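You operate a simulated robot arm through the tools that you are given. There is no shell and no other tool. Be economical: measure what you need, move in short steps, check, and stop when the job is done.

The job below is to be done with a simulated two-armed robot. You get a single attempt, and the scene is never put back.

Task
Open the left tool cabinet top drawer, fetch the red port cap and set it in the inside of the left tool cabinet top drawer and shut the drawer again. Pick up the line filter with one hand, pass it to the other hand and put it on the top of the right tool cabinet. Fetch the yellow cap from the top of the blue table and set it on the top of the blue drawer cabinet. Take the white cloth on the top of the left tool cabinet and put it away on the lower shelf of the number five air cart. Put the silver bush from the top tray of the red trolley on top of the yellow end block and the black bush on the middle tray of the red trolley. Do these in any order. Set down upright: line filter.

The check looks at the end state, three seconds after you hand in, the way a careful person would. Anything else that was tipped, shoved, dropped, spilled or broken makes it a failure. A push-on lid holds only when it is set on centred and level and pressed home; a screw cap is set on level and turned clockwise until tight. Flat cloth is picked up by pressing the open fingertips on it (5 to 10 N) and closing them slowly along it; thin cloth reads only 2 to 8 mm in the jaws.

Robot
Two 7-joint arms with two-finger parallel grippers on one trunk, on a base that drives. Base frame: it is fixed to the floor where the robot stands at the start and does not move with it; the origin is under the middle of the robot, x ahead of it, y to its left, z up. Readings come in m, rad, newtons and seconds.
The left shoulder is at the start at [0.068, 0.171, 1.256], the right one opposite. With the tool pointing down near the work surface each hand reaches from about 0.1 to 0.8 m from the robot's upright axis, wherever it stands, measured 20 degrees to its own side. Places, roughly: bush [0.5, 0.75, 0.75]; cap [2.75, 1.5, 0.75]; inside of the left tool cabinet top drawer [0.7, 0.2, 0.8]; left tool cabinet top drawer [0.7, 0.1, 0.8]; line filter [3, 1.75, 1]; lower shelf of the number five air cart [5.2, -7.5, 0.3]; middle tray of the red trolley [0.3, 0.9, 0.5]; red port cap (9x9x4 cm) [3.1, 1, 0.9]; top of the blue drawer cabinet [4.1, 4.8, 0.9]; top of the right tool cabinet [1.3, -0.5, 0.9]; white cloth (9x7x3 cm) [1, 0, 0.9]; yellow end block (8x8x3 cm) [0.2, 1.2, 0.8]. Payload 4.4 kg a hand.
The TCP of each hand is the grasp point between the finger pads, 0.023 m short of the fingertips. In the tool frame z runs along the fingers and y along their closing line. The gripper opens to 0.094 m. The fingers are 0.038 m wide and 0.01 m thick; the gripper's body (0.054 by 0.096 m) begins 0.039 m behind the TCP.
Orientation is told as [roll, pitch, yaw] about the base's x, y, z axes, in that order, counted from this pose: with the fingers straight down and closing along the base's y, the tool's x points along the base's -x, its y along +y and its z along -z.

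Tools
- The arms move only by the tool drive_tool. It takes "left_moves", "right_moves" or both (then of equal length, played together; a hand with none holds still); each is a list of rows, each an object of numbers (a shift or turn left out is 0, a gripper value left out holds the last): "x", "y", "z": the shift along the base's x, y, z in units of 200 mm (1.0 is 200 mm); "ax", "ay", "az": the turn, a rotation vector about the base's x, y, z in units of 45 degrees (1.0 is 45 degrees); "gripper": the closure in counts, from 0 (fully open) to 255 (shut). In form: [{"x": .., "y": .., "z": .., "ax": .., "ay": .., "az": .., "gripper": ..}, ...]. A call has 1 to 10 rows; each row is the pose to reach, as a shift and turn from the pose commanded when the call began. A call with a number of a shift or a turn outside -1 to 1 is refused whole. Rows are played at 5 a second. More than 0.05 m and 0.15 rad between two rows, or a gripper value outside its range, and nothing of the call is played. A pose out of reach is approached as far as the arm can. The call stops where the force on the tool passes 40 N (or 10 N more than at its start, if that is more) or the arm is blocked; 0.2 s more then pass. Each finger travels about 0.072 m/s and halts on what it meets, pressing with about 30 N; the grip force reading is that of the motor and also rises with nothing between the fingers. The clock runs only during rows and for 0.2 s after the last one: add rows that repeat a pose to give the fingers time. The reply holds the time, the measured pose of the TCP, the force on the tool along the base axes, the opening and the grip force, in the units named above and with some noise, with the torque about the TCP (base axes, N m) and any sound that the robot's microphone picked up, and new pictures: "views" is both (left out), scene, wrist or none (wrist: the cameras of the hands that moved).
- Cameras (640 x 400 px; columns grow to the right, rows downward): "scene" is now at [0.1462, 0.0357, 1.379]; the picture's right is [0.47, -0.88, 0.00], its down [-0.68, -0.36, -0.63] and it looks along [0.56, 0.30, -0.77] (base axes); focal length 214 px, centre (320, 200). "left" rides on the left gripper at [0.086, -0.016, -0.074] in its tool frame; the picture's right is [0.18, 0.98, 0.00], its down [-0.58, 0.11, -0.81] and it looks along [-0.79, 0.15, 0.59] (tool axes); focal length 243 px, centre (320, 200). "right" rides on the right gripper at [0.086, 0.016, -0.075] in its tool frame; the picture's right is [-0.18, 0.98, 0.00], its down [-0.58, -0.11, -0.81] and it looks along [-0.79, -0.15, 0.59] (tool axes); focal length 243 px, centre (320, 200). There is no depth. A picture from a camera that has moved, and an enlarged one, comes with that camera's place and axes in the base frame and with its lens.
- slide_trunk(by): slides the trunk up (or, below 0, down) by that many m; the arms and the scene camera ride with it, the base frame stays. It gives what a move gives, with no picture.
- base_move(legs): drives the robot by 1 to 6 legs, each [ahead, left, turn to the left] in m, m and rad, along the robot's own axes; the way and the turn of a leg run together, so that a leg with both is an arc; at most 1.5 m and 3.142 rad a leg. The arms and the cameras ride along, it lands a little off, and it stops where it bumps. It gives what a move gives, and a new picture of the scene camera.
- pan_tilt(pan, tilt): turns the head with the scene camera to pan (to the left, within 1.396 rad either way) and tilt (down, from -0.506 to 1.204), counted from straight ahead of the robot. It gives what a move gives, and a new picture of the scene camera.
- zoom(camera, box): a new picture of the part [left, top, right, bottom] of that camera's present view, enlarged. It takes no simulated time.
- close_job(): hands the job in; it is judged then, once.

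Go step by step. Nothing tells you exact positions but the pictures and the camera data: compare them with the known pose of the tool, close in by small moves and look again before you grip or let go. The budget is 217 turns and 260 pictures, counting those below and the enlarged ones. Unless the task says otherwise, let go and move clear before handing in.

The tools are called as name(argument=value, ...) on one line, values as JSON. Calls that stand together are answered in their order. drive_tool: Moves the arms, as the interface text tells. Its arguments: {"type":"object","properties":{"left_moves":{"type":"array"},"right_moves":{"type":"array"},"views":{"type":"string","enum":["both","scene","wrist","none"]}},"required":[]} The other tools are called the same way: slide_trunk (by) slides the trunk up or down; base_move (legs) drives the base; pan_tilt (pan, tilt) turns the head that bears the scene camera; zoom (camera, box) takes an enlarged picture of a part of a camera's view; close_job () hands the job in.

At the start:

```text
t: 0.0
left_tool_pos: [0.4351, 0.4646, 1.1958]
left_tool_rot: [0.002, 0.001, 0.001]
left_contact_force: [-0.3, -0.2, -0.6]
left_torque: [0.01, -0.01, -0.01]
left_opening: 0.0939
left_grasp_force: 0.0
right_tool_pos: [0.4551, 0.0575, 1.2031]
right_tool_rot: [-0.001, -0.001, 0.0]
right_contact_force: [0.7, 0.2, 1.5]
right_torque: [-0.02, 0.0, 0.01]
right_opening: 0.0941
right_grasp_force: 0.1
trunk travel left (down, up): [-0.266, 0.122]
robot x, y, heading: [-0.0028, 0.0003, -0.004]
head pan, tilt: [0.487, 0.887]
```

scene: 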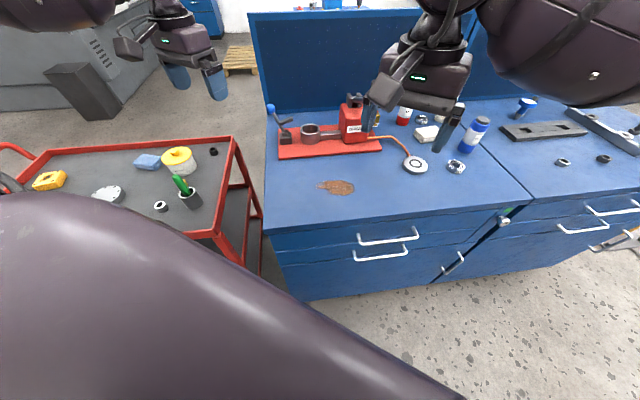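
right: 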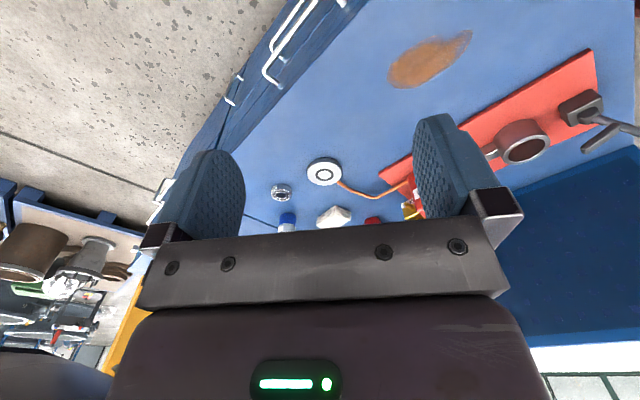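
left: 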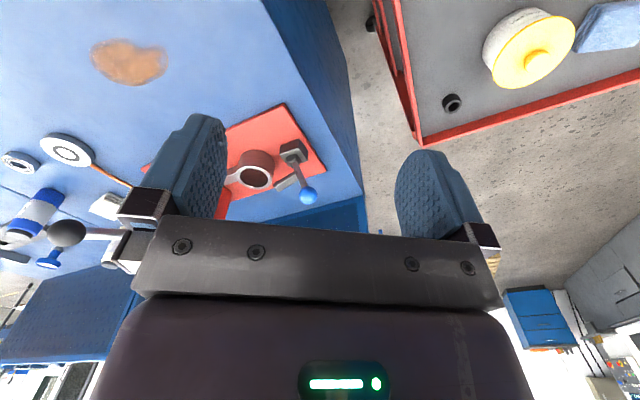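

I see the red trolley on the left and the blue tool cabinets ahead. I'll look more closely at the trolley and the cabinet top.

zoom(camera="scene", box=[0, 120, 270, 290])

zoom(camera="scene", box=[260, 80, 640, 310])

pan_tilt(pan=0.3, tilt=0.25)

```text
2.35 times, centred on (135, 205) of scene
camera zoom: at [0.1462, 0.0357, 1.379], right [0.47, -0.88, 0.0], down [-0.68, -0.36, -0.63], along [0.56, 0.3, -0.77], focal length 505 px, centre (755, 188)
```

zoom: 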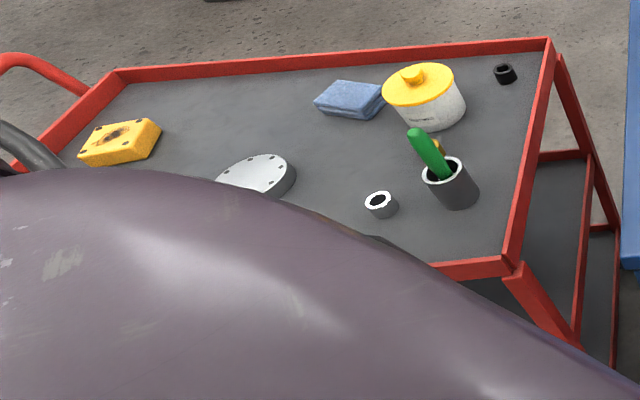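

```text
1.68 times, centred on (450, 195) of scene
camera zoom: at [0.1462, 0.0357, 1.379], right [0.47, -0.88, 0.0], down [-0.68, -0.36, -0.63], along [0.56, 0.3, -0.77], focal length 361 px, centre (101, 208)
```

zoom: 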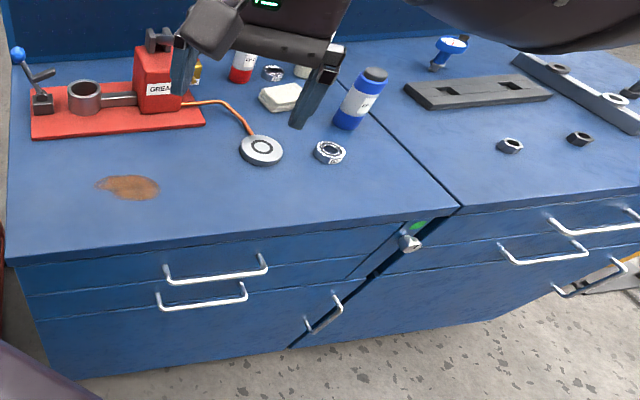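

```text
t: 1.0
left_tool_pos: [0.4338, 0.4643, 1.1938]
left_tool_rot: [0.0, -0.001, 0.001]
left_contact_force: [-0.4, 0.2, -0.8]
left_torque: [0.03, 0.02, -0.03]
left_opening: 0.0941
left_grasp_force: 0.0
right_tool_pos: [0.4556, 0.0592, 1.2028]
right_tool_rot: [-0.001, 0.001, 0.001]
right_contact_force: [0.4, -0.4, -0.1]
right_torque: [0.01, 0.01, -0.01]
right_opening: 0.0941
right_grasp_force: 0.0
trunk travel left (down, up): [-0.266, 0.122]
robot x, y, heading: [0.0026, 0.001, 0.0]
head pan, tilt: [0.3, 0.25]
camera scene: at [0.1679, 0.0276, 1.4348], right [0.3, -0.96, 0.0], down [-0.24, -0.07, -0.97], along [0.93, 0.29, -0.25], focal length 214 px, centre (320, 200)
```

scene: 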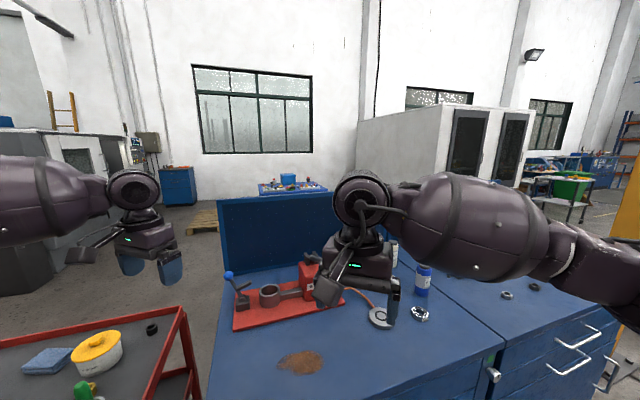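

The trolley and cabinets face about 35° left of my heading. I'll turn to face them squarely and shift left to stand in front of the trolley.

pan_tilt(pan=0.0, tilt=0.75)

base_move(legs=[[0, 0, 0.61], [0, 0.3, 0]])

```text
t: 1.9
left_tool_pos: [0.4353, 0.4636, 1.1952]
left_tool_rot: [0.001, 0.0, 0.0]
left_contact_force: [-0.9, -0.1, 0.1]
left_torque: [0.0, 0.01, -0.01]
left_opening: 0.0939
left_grasp_force: 0.0
right_tool_pos: [0.456, 0.0599, 1.2028]
right_tool_rot: [-0.002, -0.001, -0.001]
right_contact_force: [-0.3, 0.6, 0.2]
right_torque: [-0.02, -0.01, 0.02]
right_opening: 0.0942
right_grasp_force: 0.0
trunk travel left (down, up): [-0.266, 0.122]
robot x, y, heading: [0.0009, -0.0017, -0.001]
head pan, tilt: [0.0, 0.75]
camera scene: at [0.1616, 0.0001, 1.3899], right [0.0, -1.0, 0.0], down [-0.68, 0.0, -0.73], along [0.73, 0.0, -0.68], focal length 214 px, centre (320, 200)
```

scene: 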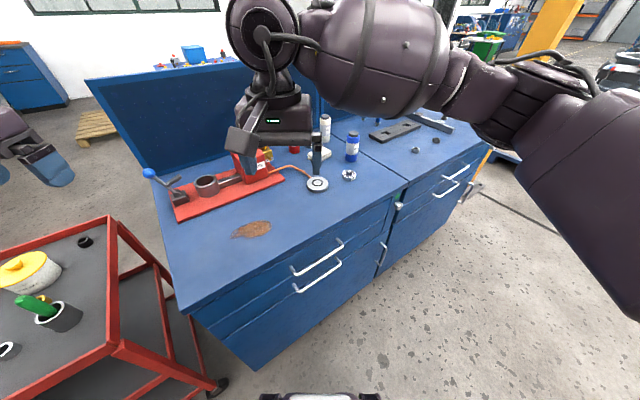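

```text
t: 6.8
left_tool_pos: [-0.0792, 0.8745, 1.1954]
left_tool_rot: [0.001, 0.0, 0.609]
left_contact_force: [0.1, -0.7, -0.1]
left_torque: [-0.02, -0.01, 0.01]
left_opening: 0.0938
left_grasp_force: 0.3
right_tool_pos: [0.1694, 0.5548, 1.2035]
right_tool_rot: [0.0, -0.001, 0.609]
right_contact_force: [-0.1, 1.3, -0.5]
right_torque: [-0.02, 0.03, 0.01]
right_opening: 0.094
right_grasp_force: 0.0
trunk travel left (down, up): [-0.266, 0.122]
robot x, y, heading: [-0.1679, 0.2442, 0.605]
head pan, tilt: [0.0, 0.75]
camera scene: at [-0.039, 0.3389, 1.3898], right [0.57, -0.82, 0.0], down [-0.56, -0.39, -0.73], along [0.6, 0.42, -0.68], focal length 214 px, centre (320, 200)
```

scene: 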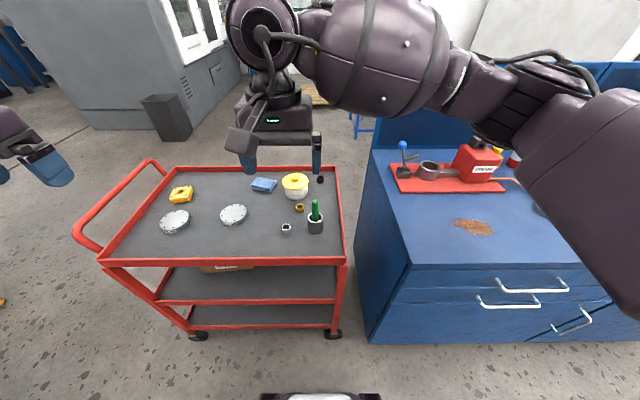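

The trolley is now square in front of me. I'll move closer and a bit left so that the black bush is in reach of the right hand.

base_move(legs=[[0.14, 0.12, 0]])

zoom(camera="scene", box=[120, 130, 440, 330])

```text
t: 8.5
left_tool_pos: [-0.0308, 1.0556, 1.1954]
left_tool_rot: [-0.002, 0.0, 0.604]
left_contact_force: [-0.2, -0.4, -0.3]
left_torque: [-0.02, -0.04, 0.0]
left_opening: 0.0939
left_grasp_force: 0.0
right_tool_pos: [0.2172, 0.7339, 1.2036]
right_tool_rot: [0.0, 0.0, 0.607]
right_contact_force: [-0.9, 0.9, 0.3]
right_torque: [0.04, -0.02, -0.01]
right_opening: 0.0938
right_grasp_force: 0.0
trunk travel left (down, up): [-0.266, 0.122]
robot x, y, heading: [-0.1222, 0.424, 0.611]
head pan, tilt: [0.0, 0.75]
camera scene: at [0.0092, 0.5184, 1.3898], right [0.57, -0.82, 0.0], down [-0.56, -0.39, -0.73], along [0.6, 0.42, -0.68], focal length 214 px, centre (320, 200)
```

scene: 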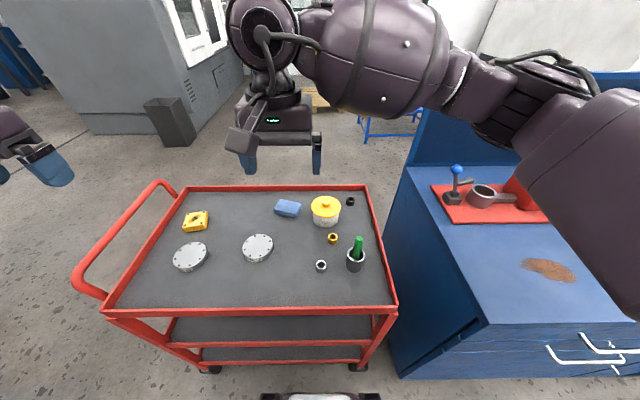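

```text
2.00 times, centred on (280, 230) of scene
camera zoom: at [0.0092, 0.5184, 1.3898], right [0.57, -0.82, 0.0], down [-0.56, -0.39, -0.73], along [0.6, 0.42, -0.68], focal length 429 px, centre (400, 140)
```

zoom: 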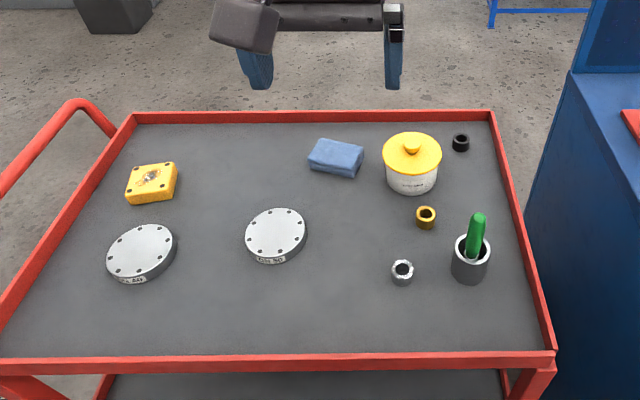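

I'll bring the right hand over the black bush, turning it slightly so that it clears the pot.

drive_tool(right_moves=[{"x": 0.2, "y": 0.03, "z": -0.1, "az": 0.09, "gripper": 60}, {"x": 0.4, "y": 0.06, "z": -0.2, "az": 0.18}, {"x": 0.6, "y": 0.09, "z": -0.3, "az": 0.27}, {"x": 0.8, "y": 0.12, "z": -0.4, "az": 0.36}, {"x": 1.0, "y": 0.15, "z": -0.5, "az": 0.446}], views="none")

drive_tool(right_moves=[{"x": 0.2, "y": 0.03, "z": -0.12, "ax": 0.06, "ay": -0.045}, {"x": 0.4, "y": 0.06, "z": -0.24, "ax": 0.12, "ay": -0.09}, {"x": 0.6, "y": 0.09, "z": -0.36, "ax": 0.18, "ay": -0.135}, {"x": 0.8, "y": 0.12, "z": -0.48, "ax": 0.25, "ay": -0.18}, {"x": 1.0, "y": 0.15, "z": -0.6, "ax": 0.312, "ay": -0.22}])

```text
t: 9.7
left_tool_pos: [-0.0306, 1.0543, 1.1948]
left_tool_rot: [0.0, 0.002, 0.606]
left_contact_force: [-0.2, 0.2, 0.6]
left_torque: [-0.04, 0.05, 0.01]
left_opening: 0.0941
left_grasp_force: 0.1
right_tool_pos: [0.4166, 0.7638, 1.1042]
right_tool_rot: [-0.001, 0.001, 0.958]
right_contact_force: [0.0, 0.0, 0.8]
right_torque: [0.0, 0.04, 0.01]
right_opening: 0.072
right_grasp_force: 0.2
trunk travel left (down, up): [-0.266, 0.122]
robot x, y, heading: [-0.1227, 0.4249, 0.61]
head pan, tilt: [0.0, 0.75]
```

```text
t: 10.9
left_tool_pos: [-0.0298, 1.0545, 1.1951]
left_tool_rot: [0.0, 0.0, 0.606]
left_contact_force: [-0.5, 0.2, -0.1]
left_torque: [-0.05, 0.01, 0.01]
left_opening: 0.0939
left_grasp_force: 0.0
right_tool_pos: [0.6192, 0.7954, 0.9813]
right_tool_rot: [-0.002, -0.301, 0.961]
right_contact_force: [0.1, 0.2, -0.5]
right_torque: [-0.01, -0.01, 0.01]
right_opening: 0.0718
right_grasp_force: 0.1
trunk travel left (down, up): [-0.266, 0.122]
robot x, y, heading: [-0.1239, 0.4254, 0.609]
head pan, tilt: [0.0, 0.75]
camera scene: at [0.0095, 0.5188, 1.3896], right [0.57, -0.82, 0.0], down [-0.56, -0.39, -0.73], along [0.6, 0.42, -0.68], focal length 214 px, centre (320, 200)
camera right: at [0.5449, 0.7189, 1.0272], right [-0.7, 0.71, 0.05], down [0.27, 0.2, 0.94], along [0.66, 0.68, -0.33], focal length 243 px, centre (320, 200)
```

scene: 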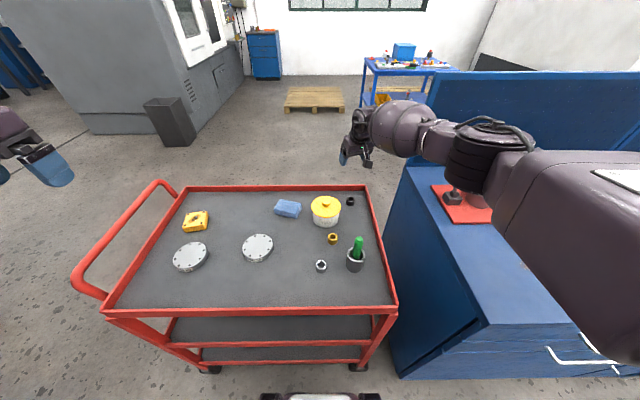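
right: 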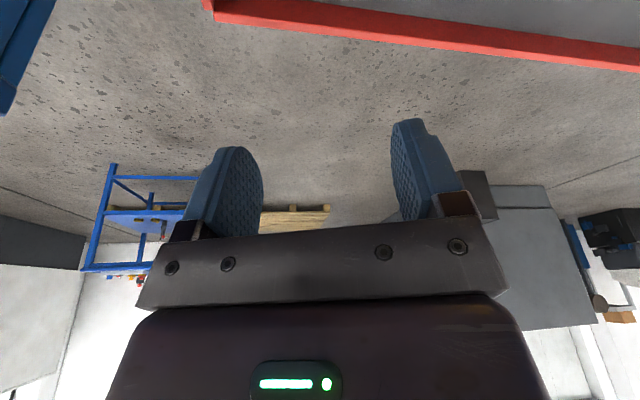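

The hand is above the bush. I'll descend and look again.

drive_tool(right_moves=[{"x": 0.01, "y": 0, "z": -0.2}, {"x": 0.02, "y": -0.01, "z": -0.4}, {"x": 0.02, "y": -0.01, "z": -0.58}], views="wrist")

zoom(camera="scene", box=[280, 150, 440, 250])

```text
t: 11.7
left_tool_pos: [-0.0302, 1.0536, 1.1944]
left_tool_rot: [0.003, -0.001, 0.607]
left_contact_force: [-0.1, -0.2, -0.4]
left_torque: [-0.03, 0.0, 0.02]
left_opening: 0.094
left_grasp_force: 0.0
right_tool_pos: [0.5999, 0.7958, 0.9073]
right_tool_rot: [0.0, -0.3, 0.956]
right_contact_force: [-0.1, -0.2, 0.3]
right_torque: [0.02, 0.03, 0.0]
right_opening: 0.0721
right_grasp_force: 0.0
right hand out of reach, approached as far as the arm can: row 1, 2, 3
trunk travel left (down, up): [-0.266, 0.122]
robot x, y, heading: [-0.1237, 0.4225, 0.608]
head pan, tilt: [0.0, 0.75]
camera right: at [0.526, 0.719, 0.9522], right [-0.7, 0.71, 0.05], down [0.27, 0.2, 0.94], along [0.66, 0.68, -0.33], focal length 243 px, centre (320, 200)
```

right: 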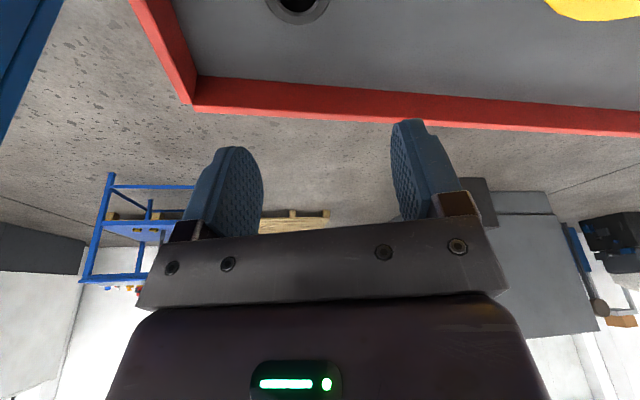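

```text
4.00 times, centred on (360, 200) of scene
camera zoom: at [0.0094, 0.5177, 1.3898], right [0.57, -0.82, 0.0], down [-0.56, -0.39, -0.73], along [0.6, 0.42, -0.68], focal length 858 px, centre (160, 200)
```

zoom: 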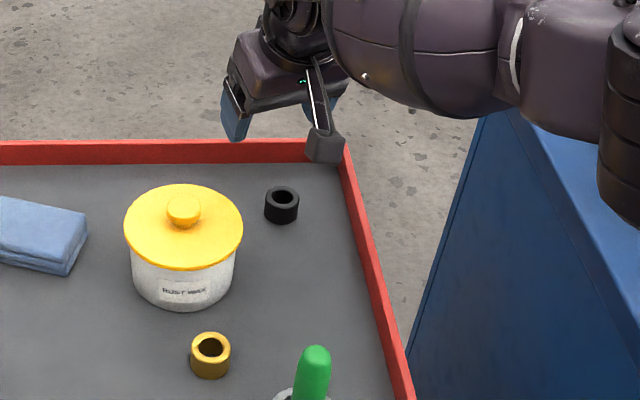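

This is out of reach at the present trunk height. I'll raise the hand, lower the trunk, and drive a little closer.

drive_tool(right_moves=[{"z": 0.24}, {"z": 0.48}, {"z": 0.72}, {"z": 0.9}], views="none")

slide_trunk(by=-0.18)

base_move(legs=[[0.05, 0, 0]])

```text
t: 12.7
left_tool_pos: [-0.0308, 1.0532, 1.1963]
left_tool_rot: [0.003, -0.003, 0.605]
left_contact_force: [0.4, -0.1, 0.1]
left_torque: [-0.02, 0.03, -0.04]
left_opening: 0.0943
left_grasp_force: 0.0
right_tool_pos: [0.5996, 0.7969, 1.0896]
right_tool_rot: [-0.001, -0.301, 0.958]
right_contact_force: [-0.6, -0.5, -0.2]
right_torque: [0.01, -0.01, 0.0]
right_opening: 0.0718
right_grasp_force: 0.2
trunk travel left (down, up): [-0.266, 0.122]
robot x, y, heading: [-0.1232, 0.4292, 0.606]
head pan, tilt: [0.0, 0.75]
```

```text
t: 14.7
left_tool_pos: [-0.0323, 1.052, 1.0159]
left_tool_rot: [0.001, -0.002, 0.605]
left_contact_force: [0.1, -0.2, 0.2]
left_torque: [0.02, -0.04, 0.03]
left_opening: 0.0938
left_grasp_force: 0.1
right_tool_pos: [0.5985, 0.7962, 0.9097]
right_tool_rot: [-0.001, -0.302, 0.958]
right_contact_force: [-0.4, -0.7, 0.1]
right_torque: [-0.01, -0.02, 0.02]
right_opening: 0.072
right_grasp_force: 0.1
trunk travel left (down, up): [-0.086, 0.302]
robot x, y, heading: [-0.1234, 0.4251, 0.607]
head pan, tilt: [0.0, 0.75]
```

```text
t: 15.8
left_tool_pos: [0.0076, 1.0791, 1.0145]
left_tool_rot: [0.0, 0.0, 0.604]
left_contact_force: [-0.5, -0.4, 0.5]
left_torque: [0.0, -0.01, -0.02]
left_opening: 0.0937
left_grasp_force: 0.0
right_tool_pos: [0.6375, 0.8207, 0.912]
right_tool_rot: [-0.004, -0.306, 0.956]
right_contact_force: [0.3, 0.5, -0.6]
right_torque: [-0.01, 0.0, 0.01]
right_opening: 0.0721
right_grasp_force: 0.0
trunk travel left (down, up): [-0.086, 0.302]
robot x, y, heading: [-0.0881, 0.4517, 0.604]
head pan, tilt: [0.0, 0.75]
stopped in leg 1: the robot was blocked; the commanded pose is now the measured one
camera scene: at [0.1781, 0.6354, 1.1837], right [0.57, -0.82, 0.0], down [-0.56, -0.39, -0.73], along [0.6, 0.42, -0.68], focal length 214 px, centre (320, 200)
```

scene: 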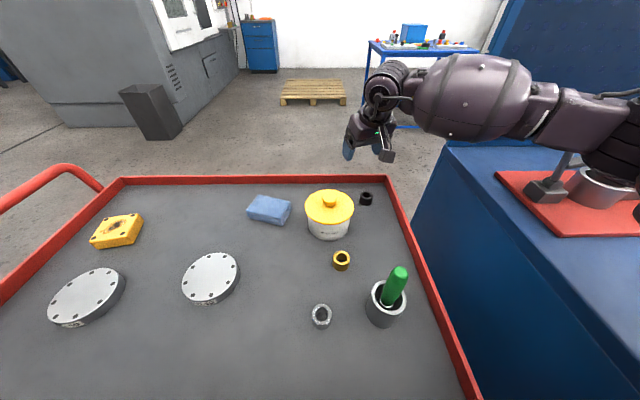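

The trunk leaned ahead and the base touched something, so I'll back off a little. Then I'll bring the hand low over the bush.

base_move(legs=[[-0.03, 0, 0]])

drive_tool(right_moves=[{"x": 0.0, "y": -0.04, "z": -0.2}, {"x": 0.0, "y": -0.09, "z": -0.36}], views="wrist")

zoom(camera="scene", box=[280, 130, 440, 230])

```text
t: 16.6
left_tool_pos: [-0.0155, 1.0629, 1.0143]
left_tool_rot: [0.0, 0.003, 0.601]
left_contact_force: [0.6, 0.7, -0.8]
left_torque: [-0.02, -0.02, -0.03]
left_opening: 0.094
left_grasp_force: 0.0
right_tool_pos: [0.615, 0.8027, 0.9095]
right_tool_rot: [-0.001, -0.302, 0.955]
right_contact_force: [-0.3, -0.1, 0.2]
right_torque: [-0.02, -0.02, 0.01]
right_opening: 0.0721
right_grasp_force: 0.1
trunk travel left (down, up): [-0.086, 0.302]
robot x, y, heading: [-0.1087, 0.4322, 0.602]
head pan, tilt: [0.0, 0.75]
camera scene: at [0.1556, 0.6184, 1.1831], right [0.57, -0.82, 0.0], down [-0.56, -0.39, -0.73], along [0.6, 0.42, -0.68], focal length 214 px, centre (320, 200)
```

scene: 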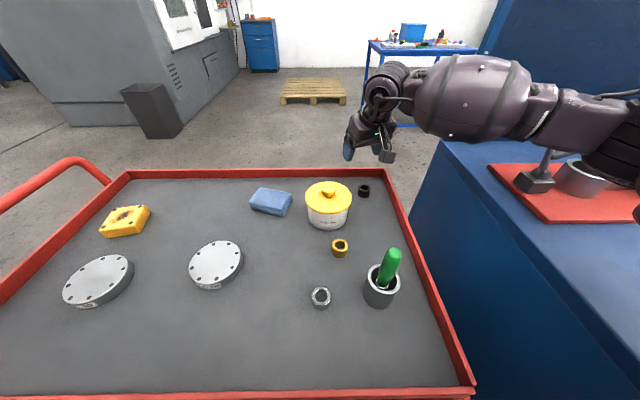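

```text
t: 17.2
left_tool_pos: [-0.0153, 1.0625, 1.0146]
left_tool_rot: [0.001, -0.001, 0.601]
left_contact_force: [0.0, 0.8, 0.2]
left_torque: [-0.02, -0.03, -0.01]
left_opening: 0.0941
left_grasp_force: 0.0
right_tool_pos: [0.6156, 0.784, 0.8373]
right_tool_rot: [-0.003, -0.302, 0.953]
right_contact_force: [-0.6, -0.2, -0.8]
right_torque: [-0.02, -0.02, 0.04]
right_opening: 0.072
right_grasp_force: 0.0
trunk travel left (down, up): [-0.086, 0.302]
robot x, y, heading: [-0.1081, 0.4308, 0.606]
head pan, tilt: [0.0, 0.75]
camera right: at [0.5406, 0.7071, 0.882], right [-0.7, 0.71, 0.05], down [0.27, 0.19, 0.94], along [0.66, 0.67, -0.33], focal length 243 px, centre (320, 200)
```

right: 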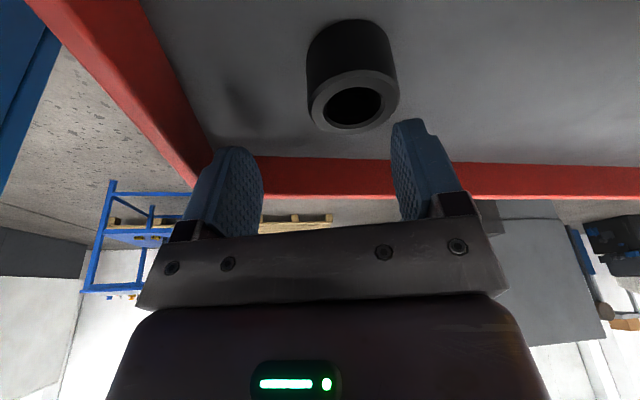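

```text
4.00 times, centred on (360, 180) of scene
camera zoom: at [0.1559, 0.6186, 1.1833], right [0.57, -0.82, 0.0], down [-0.56, -0.39, -0.73], along [0.6, 0.42, -0.68], focal length 858 px, centre (160, 280)
```

zoom: 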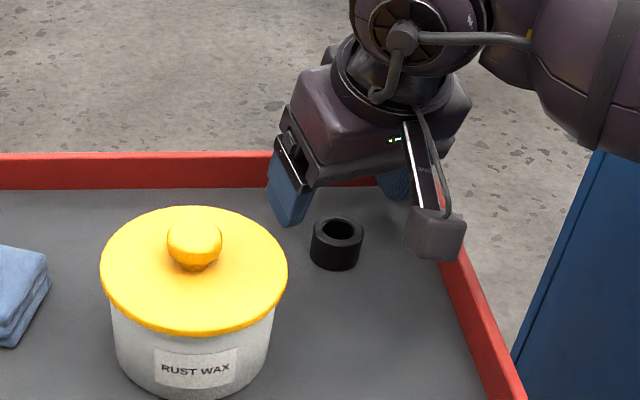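

Triangulating both views puts the bush top at about (0.583, 0.772, 0.818). I'll shift there slightly higher and recheck.

drive_tool(right_moves=[{"z": 0.1}, {"x": -0.1, "y": -0.04, "z": 0.1}, {"x": -0.165, "y": -0.06, "z": 0.08}], views="wrist")

zoom(camera="scene", box=[280, 130, 440, 230])

```text
t: 18.0
left_tool_pos: [-0.0148, 1.0638, 1.0152]
left_tool_rot: [0.001, 0.001, 0.603]
left_contact_force: [-0.7, 0.4, -0.3]
left_torque: [-0.05, 0.0, -0.01]
left_opening: 0.0938
left_grasp_force: 0.0
right_tool_pos: [0.5823, 0.7739, 0.854]
right_tool_rot: [-0.002, -0.303, 0.954]
right_contact_force: [-0.7, 0.3, 1.0]
right_torque: [-0.02, -0.01, 0.0]
right_opening: 0.0722
right_grasp_force: 0.1
trunk travel left (down, up): [-0.086, 0.302]
robot x, y, heading: [-0.1091, 0.4277, 0.605]
head pan, tilt: [0.0, 0.75]
camera right: at [0.5081, 0.6966, 0.8992], right [-0.7, 0.71, 0.05], down [0.27, 0.19, 0.94], along [0.66, 0.67, -0.33], focal length 243 px, centre (320, 200)
```

right: 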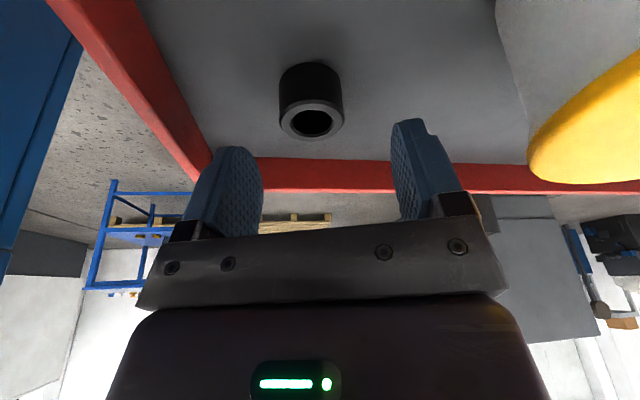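

```text
4.00 times, centred on (360, 180) of scene
camera zoom: at [0.1557, 0.6186, 1.1833], right [0.57, -0.82, 0.0], down [-0.56, -0.39, -0.73], along [0.6, 0.42, -0.68], focal length 858 px, centre (160, 280)
```

zoom: 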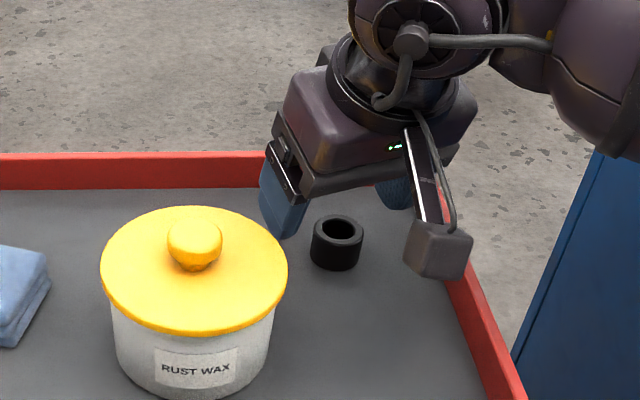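

Both views agree: the bush top is at (0.586, 0.773, 0.814). I'll descend and close.

drive_tool(right_moves=[{"x": 0.01, "z": -0.1}, {"x": 0.02, "z": -0.2}, {"x": 0.02, "z": -0.255}, {"x": 0.02, "z": -0.255, "gripper": 200}, {"x": 0.02, "z": -0.255, "gripper": 200}, {"x": 0.02, "z": -0.255, "gripper": 200}], views="wrist")

```text
t: 18.7
left_tool_pos: [-0.018, 1.0586, 1.019]
left_tool_rot: [0.0, -0.007, 0.603]
left_contact_force: [-0.1, -0.1, 0.6]
left_torque: [0.03, 0.03, -0.02]
left_opening: 0.0939
left_grasp_force: 0.1
right_tool_pos: [0.585, 0.7737, 0.8277]
right_tool_rot: [0.002, -0.327, 0.952]
right_contact_force: [-15.3, -17.5, 36.7]
right_torque: [-1.54, -0.43, -0.98]
right_opening: 0.0708
right_grasp_force: 0.0
trunk travel left (down, up): [-0.086, 0.302]
robot x, y, heading: [-0.1115, 0.4319, 0.6]
head pan, tilt: [0.0, 0.75]
stopped in row 3 (right hand): the force on the tool passed its limit at 52 N (the readings are from after the stop); the commanded pose is now the measured one
camera right: at [0.5096, 0.6955, 0.87], right [-0.7, 0.71, 0.06], down [0.26, 0.17, 0.95], along [0.67, 0.68, -0.31], focal length 243 px, centre (320, 200)
```

right: 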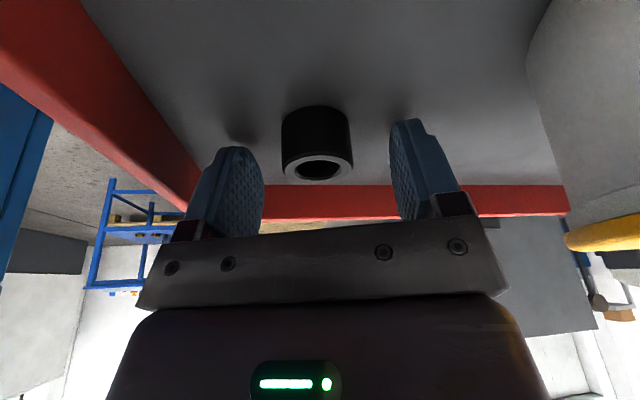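

The fingertips touched the tray, and the bush sits between them near the tips. I'll raise a few millimetres and close.

drive_tool(right_moves=[{"z": 0.025}, {"z": 0.025, "gripper": 200}, {"z": 0.025, "gripper": 200}, {"z": 0.025, "gripper": 200}, {"z": 0.025, "gripper": 200}], views="wrist")

```text
t: 19.9
left_tool_pos: [-0.0174, 1.059, 1.0165]
left_tool_rot: [0.002, -0.006, 0.602]
left_contact_force: [0.0, 0.1, 0.1]
left_torque: [-0.02, -0.01, -0.02]
left_opening: 0.0939
left_grasp_force: 0.1
right_tool_pos: [0.5874, 0.7742, 0.8277]
right_tool_rot: [0.002, -0.323, 0.951]
right_contact_force: [11.1, -11.1, 42.7]
right_torque: [-0.95, -0.26, 0.28]
right_opening: 0.0322
right_grasp_force: 29.8
trunk travel left (down, up): [-0.086, 0.302]
robot x, y, heading: [-0.1136, 0.4332, 0.602]
head pan, tilt: [0.0, 0.75]
camera right: at [0.5125, 0.6968, 0.8702], right [-0.7, 0.71, 0.06], down [0.26, 0.17, 0.95], along [0.67, 0.68, -0.31], focal length 243 px, centre (320, 200)
```

right: 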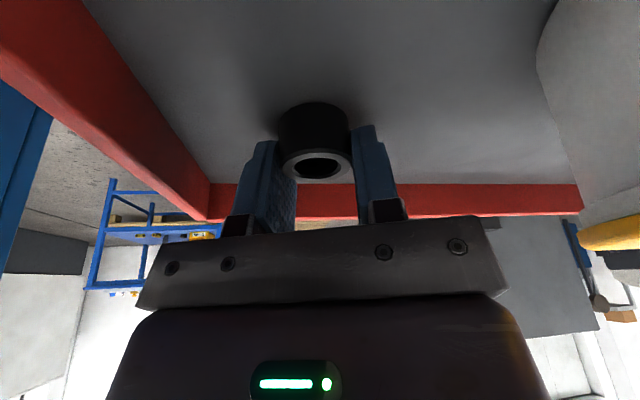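

I've got the bush at 32 mm. Now I'll lift it clear.

drive_tool(right_moves=[{"z": 0.05}, {"z": 0.2}, {"z": 0.4}, {"z": 0.6}], views="both")

```text
t: 20.9
left_tool_pos: [-0.0153, 1.0619, 1.0147]
left_tool_rot: [0.002, -0.001, 0.601]
left_contact_force: [-0.6, -0.1, 0.4]
left_torque: [0.01, -0.02, 0.02]
left_opening: 0.094
left_grasp_force: 0.0
right_tool_pos: [0.5856, 0.7754, 0.942]
right_tool_rot: [0.001, -0.312, 0.953]
right_contact_force: [-0.1, 0.0, -0.4]
right_torque: [0.01, -0.05, 0.03]
right_opening: 0.0321
right_grasp_force: 29.8
trunk travel left (down, up): [-0.086, 0.302]
robot x, y, heading: [-0.1097, 0.4338, 0.601]
head pan, tilt: [0.0, 0.75]
camera scene: at [0.1552, 0.6179, 1.1835], right [0.57, -0.82, 0.0], down [-0.56, -0.39, -0.73], along [0.6, 0.42, -0.68], focal length 214 px, centre (320, 200)
camera right: at [0.5111, 0.6984, 0.9859], right [-0.7, 0.71, 0.06], down [0.27, 0.18, 0.95], along [0.66, 0.68, -0.32], focal length 243 px, centre (320, 200)
```

scene: 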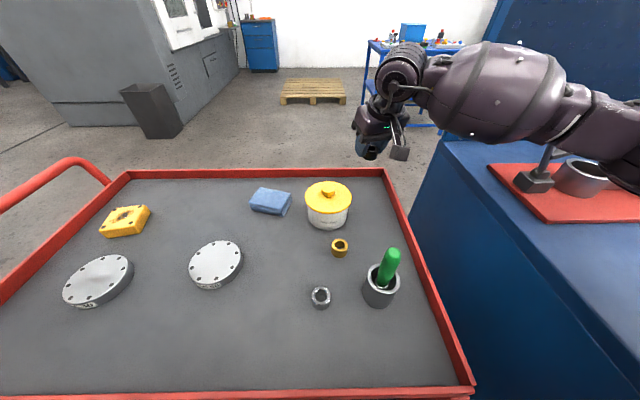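
right: 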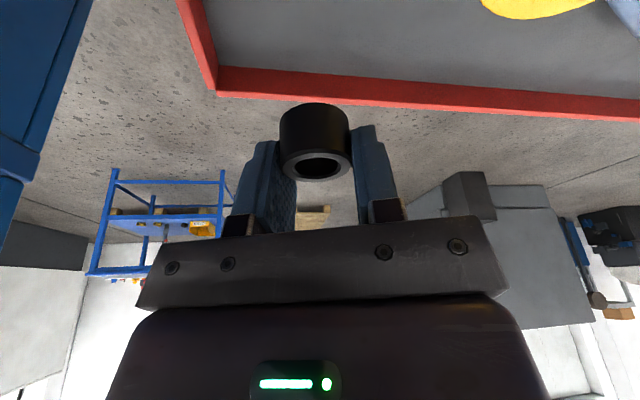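

The black bush is held. Next I'll take the silver bush with the left hand and move it over.

drive_tool(left_moves=[{"x": 0.15, "y": -0.19, "z": -0.03, "gripper": 70}, {"x": 0.3, "y": -0.38, "z": -0.06}, {"x": 0.45, "y": -0.57, "z": -0.09}, {"x": 0.6, "y": -0.76, "z": -0.12}, {"x": 0.75, "y": -0.95, "z": -0.15}], views="none")

drive_tool(left_moves=[{"x": 0.15, "y": -0.17, "z": -0.08}, {"x": 0.3, "y": -0.34, "z": -0.16}, {"x": 0.45, "y": -0.51, "z": -0.24}, {"x": 0.6, "y": -0.68, "z": -0.32}, {"x": 0.73, "y": -0.84, "z": -0.4}], views="both")

```text
t: 22.1
left_tool_pos: [0.1373, 0.9077, 0.995]
left_tool_rot: [0.001, 0.002, 0.604]
left_contact_force: [-0.5, -0.9, 0.4]
left_torque: [-0.01, -0.03, -0.03]
left_opening: 0.0681
left_grasp_force: 0.0
left hand out of reach, approached as far as the arm can: row 2, 3, 4, 5
right_tool_pos: [0.585, 0.7759, 0.9427]
right_tool_rot: [0.003, -0.316, 0.953]
right_contact_force: [-0.3, 0.2, -0.2]
right_torque: [-0.01, -0.04, 0.0]
right_opening: 0.0322
right_grasp_force: 29.8
trunk travel left (down, up): [-0.086, 0.302]
robot x, y, heading: [-0.1119, 0.4313, 0.606]
head pan, tilt: [0.0, 0.75]
```

```text
t: 23.3
left_tool_pos: [0.2366, 0.8059, 0.9417]
left_tool_rot: [0.0, 0.003, 0.607]
left_contact_force: [0.6, 0.1, -1.2]
left_torque: [-0.01, 0.04, 0.01]
left_opening: 0.0681
left_grasp_force: 0.1
left hand out of reach, approached as far as the arm can: row 4, 5
right_tool_pos: [0.5867, 0.7779, 0.9376]
right_tool_rot: [0.004, -0.312, 0.953]
right_contact_force: [0.7, 0.6, -1.9]
right_torque: [0.02, -0.02, -0.01]
right_opening: 0.0324
right_grasp_force: 29.9
trunk travel left (down, up): [-0.086, 0.302]
robot x, y, heading: [-0.1111, 0.4315, 0.601]
head pan, tilt: [0.0, 0.75]
camera scene: at [0.1575, 0.6205, 1.1818], right [0.57, -0.82, 0.0], down [-0.56, -0.39, -0.73], along [0.6, 0.41, -0.68], focal length 214 px, centre (320, 200)
camera left: at [0.1753, 0.7423, 1.0162], right [-0.71, 0.7, 0.0], down [0.42, 0.42, 0.8], along [0.56, 0.57, -0.59], focal length 243 px, centre (320, 200)
```

scene: 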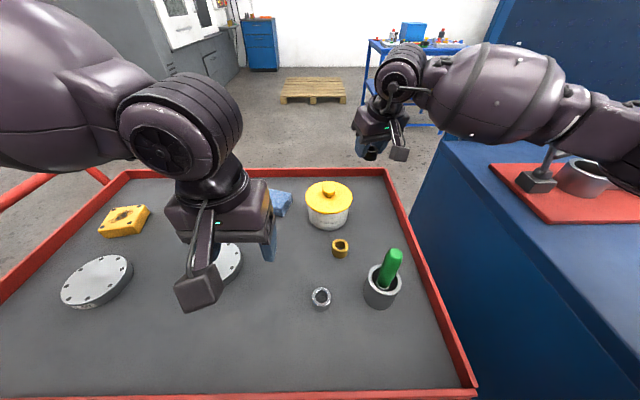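
left: 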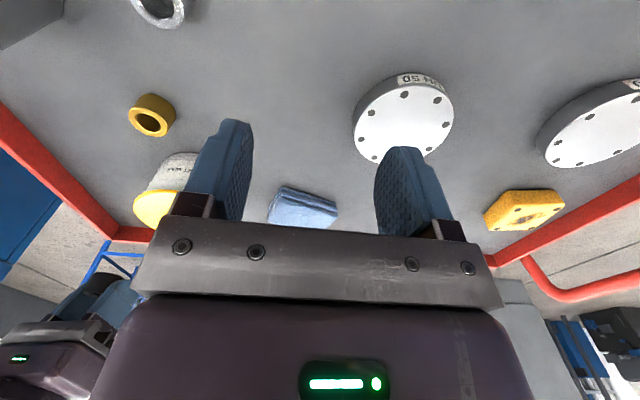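

The silver bush is too close to the lowered shoulder, so I'll back up a bit.

base_move(legs=[[-0.13, 0, 0]])

```text
t: 24.6
left_tool_pos: [0.1278, 0.7302, 0.9433]
left_tool_rot: [-0.001, -0.001, 0.605]
left_contact_force: [-0.4, 0.1, 0.1]
left_torque: [0.01, -0.01, 0.0]
left_opening: 0.0683
left_grasp_force: 0.0
right_tool_pos: [0.4784, 0.7031, 0.9425]
right_tool_rot: [0.003, -0.313, 0.951]
right_contact_force: [-0.2, -0.3, -0.9]
right_torque: [0.01, 0.0, 0.0]
right_opening: 0.0323
right_grasp_force: 29.9
trunk travel left (down, up): [-0.086, 0.302]
robot x, y, heading: [-0.2164, 0.3622, 0.605]
head pan, tilt: [0.0, 0.75]
camera scene: at [0.0482, 0.5444, 1.1833], right [0.57, -0.82, 0.0], down [-0.56, -0.39, -0.73], along [0.6, 0.42, -0.68], focal length 214 px, centre (320, 200)
```

scene: 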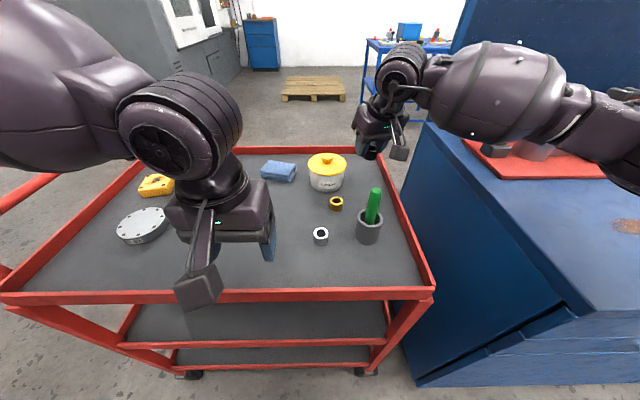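

Now I'll move the left hand above the silver bush.

drive_tool(left_moves=[{"x": 0.2, "y": -0.03, "z": 0}, {"x": 0.4, "y": -0.06, "z": -0.06}, {"x": 0.6, "y": -0.09, "z": -0.16}, {"x": 0.785, "y": -0.115, "z": -0.3}], views="both")

```text
t: 25.6
left_tool_pos: [0.1686, 0.7731, 0.9175]
left_tool_rot: [-0.001, -0.001, 0.606]
left_contact_force: [-0.1, -0.4, -0.1]
left_torque: [0.04, -0.01, 0.03]
left_opening: 0.0682
left_grasp_force: 0.0
left hand out of reach, approached as far as the arm can: row 1, 2, 3, 4
right_tool_pos: [0.4794, 0.7034, 0.9434]
right_tool_rot: [0.002, -0.316, 0.953]
right_contact_force: [-0.1, 0.2, -1.2]
right_torque: [0.0, -0.01, 0.01]
right_opening: 0.032
right_grasp_force: 29.7
trunk travel left (down, up): [-0.086, 0.302]
robot x, y, heading: [-0.214, 0.3598, 0.606]
head pan, tilt: [0.0, 0.75]
camera scene: at [0.048, 0.5445, 1.1836], right [0.57, -0.82, 0.0], down [-0.56, -0.39, -0.73], along [0.6, 0.42, -0.68], focal length 214 px, centre (320, 200)
camera left: at [0.1071, 0.7104, 0.9917], right [-0.71, 0.7, 0.0], down [0.41, 0.42, 0.81], along [0.57, 0.57, -0.59], focal length 243 px, centre (320, 200)
```

scene: 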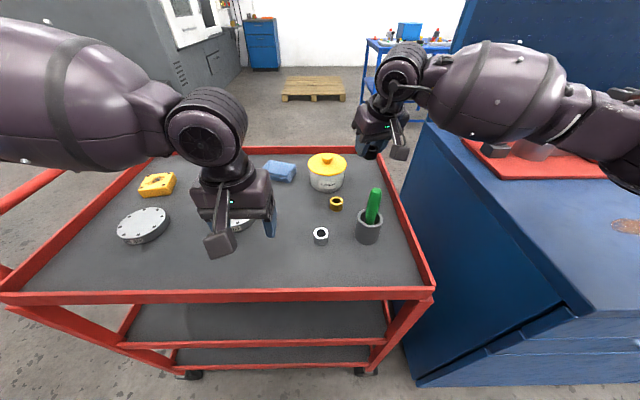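
left: 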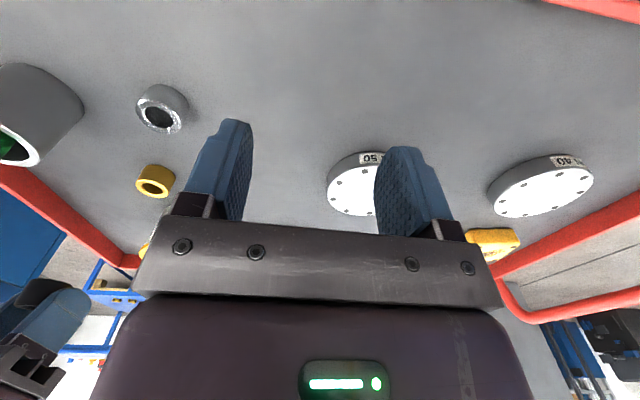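

The left arm can't reach inboard here. I'll set down the black bush first, backing away so the right hand can get into the middle tray from the front.

base_move(legs=[[-0.2, 0, 0]])

zoom(camera="scene", box=[60, 200, 460, 400])

```text
t: 27.0
left_tool_pos: [0.0438, 0.6866, 0.9172]
left_tool_rot: [-0.002, 0.0, 0.608]
left_contact_force: [0.0, 0.3, 1.3]
left_torque: [-0.04, 0.0, 0.0]
left_opening: 0.0681
left_grasp_force: 0.0
right_tool_pos: [0.3601, 0.6187, 0.947]
right_tool_rot: [0.002, -0.343, 0.939]
right_contact_force: [2.8, 4.3, 3.6]
right_torque: [0.09, 0.14, -0.09]
right_opening: 0.0319
right_grasp_force: 30.2
trunk travel left (down, up): [-0.086, 0.302]
robot x, y, heading: [-0.3462, 0.2746, 0.605]
head pan, tilt: [0.0, 0.75]
stopped in leg 1: the force on the tool passed its limit at 101 N (the readings are from after the stop); the commanded pose is now the measured one
camera scene: at [-0.0782, 0.4575, 1.1833], right [0.57, -0.82, 0.0], down [-0.56, -0.39, -0.73], along [0.6, 0.42, -0.68], focal length 214 px, centre (320, 200)
```

scene: 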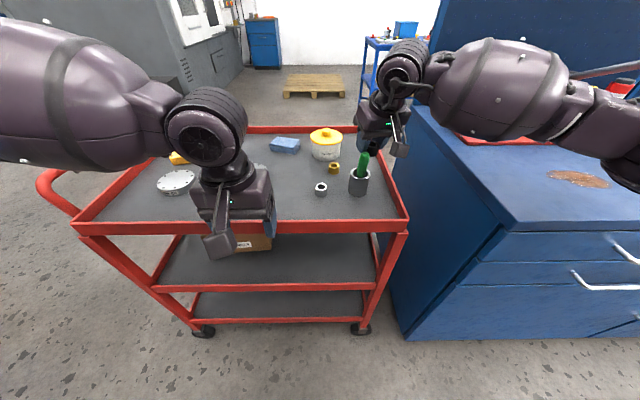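

```text
1.60 times, centred on (260, 300) of scene
camera zoom: at [-0.0782, 0.4575, 1.1833], right [0.57, -0.82, 0.0], down [-0.56, -0.39, -0.73], along [0.6, 0.42, -0.68], focal length 343 px, centre (416, 40)
```

zoom: 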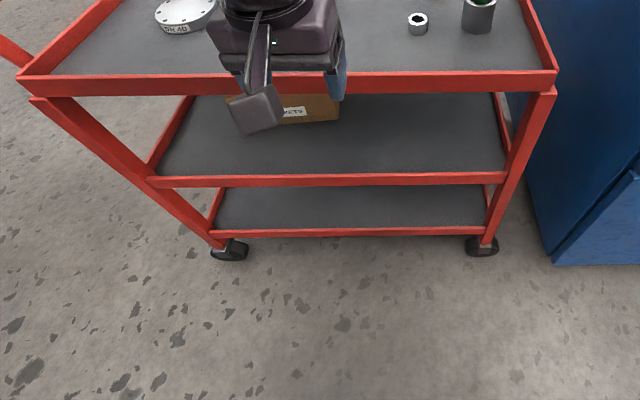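

The right hand met something while backing, likely the green handle. I'll check.

zoom(camera="scene", box=[290, 90, 450, 190])

zoom(camera="right", box=[0, 0, 640, 400])

```text
4.00 times, centred on (370, 140) of scene
camera zoom: at [-0.0782, 0.4575, 1.1833], right [0.57, -0.82, 0.0], down [-0.56, -0.39, -0.73], along [0.6, 0.42, -0.68], focal length 858 px, centre (120, 440)
```

zoom: 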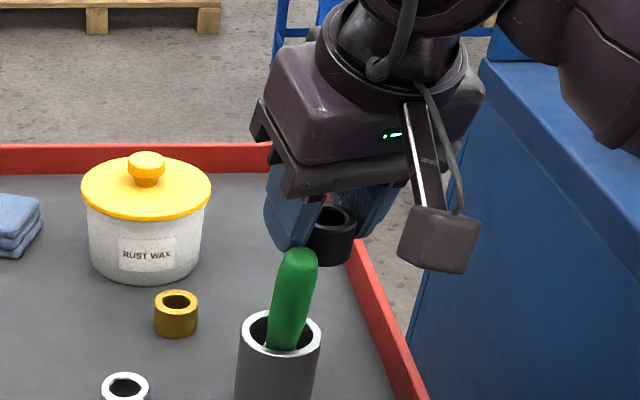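

```text
1.00 times, centred on (320, 200) of right (not enlarged: the box is as wide or as high as the picture)
camera zoom: at [0.2835, 0.5418, 0.9883], right [-0.69, 0.72, 0.06], down [0.25, 0.16, 0.95], along [0.68, 0.68, -0.29], focal length 243 px, centre (320, 200)
```

zoom: 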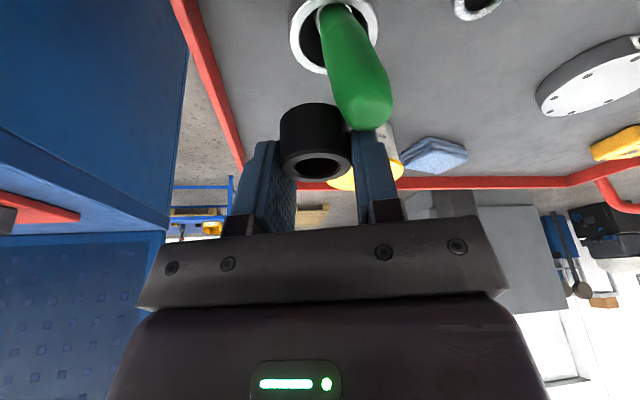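

The finger only brushed the green handle and the cup still stands. I'll move the hand off it and up.

drive_tool(right_moves=[{"x": 0.08, "y": 0.055}, {"x": 0.08, "y": 0.055, "z": 0.2}, {"x": 0.08, "y": 0.055, "z": 0.4}, {"x": 0.08, "y": 0.055, "z": 0.6}, {"x": 0.08, "y": 0.055, "z": 0.8}], views="none")

zoom(camera="scene", box=[290, 90, 450, 190])

```text
t: 28.2
left_tool_pos: [0.0409, 0.6862, 0.9191]
left_tool_rot: [0.0, -0.002, 0.607]
left_contact_force: [-0.4, 0.2, -0.2]
left_torque: [0.01, -0.01, -0.03]
left_opening: 0.0682
left_grasp_force: 0.1
right_tool_pos: [0.3742, 0.6286, 1.1079]
right_tool_rot: [0.0, -0.339, 0.94]
right_contact_force: [-1.0, 0.2, -1.1]
right_torque: [0.0, -0.04, 0.01]
right_opening: 0.0321
right_grasp_force: 30.3
trunk travel left (down, up): [-0.086, 0.302]
robot x, y, heading: [-0.3432, 0.2671, 0.605]
head pan, tilt: [0.0, 0.75]
```

```text
4.00 times, centred on (370, 140) of scene
camera zoom: at [-0.0791, 0.4571, 1.1837], right [0.57, -0.82, 0.0], down [-0.56, -0.39, -0.73], along [0.6, 0.42, -0.68], focal length 858 px, centre (120, 440)
```

zoom: 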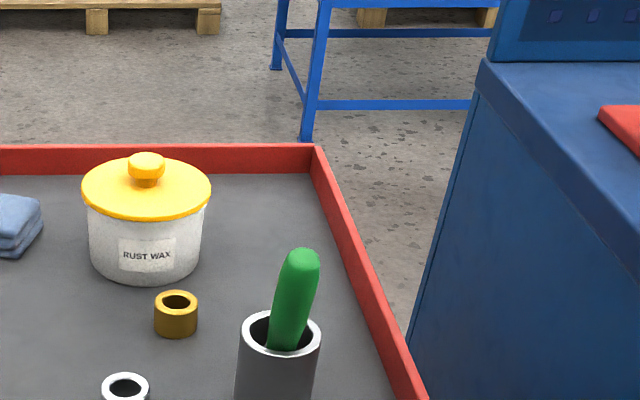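

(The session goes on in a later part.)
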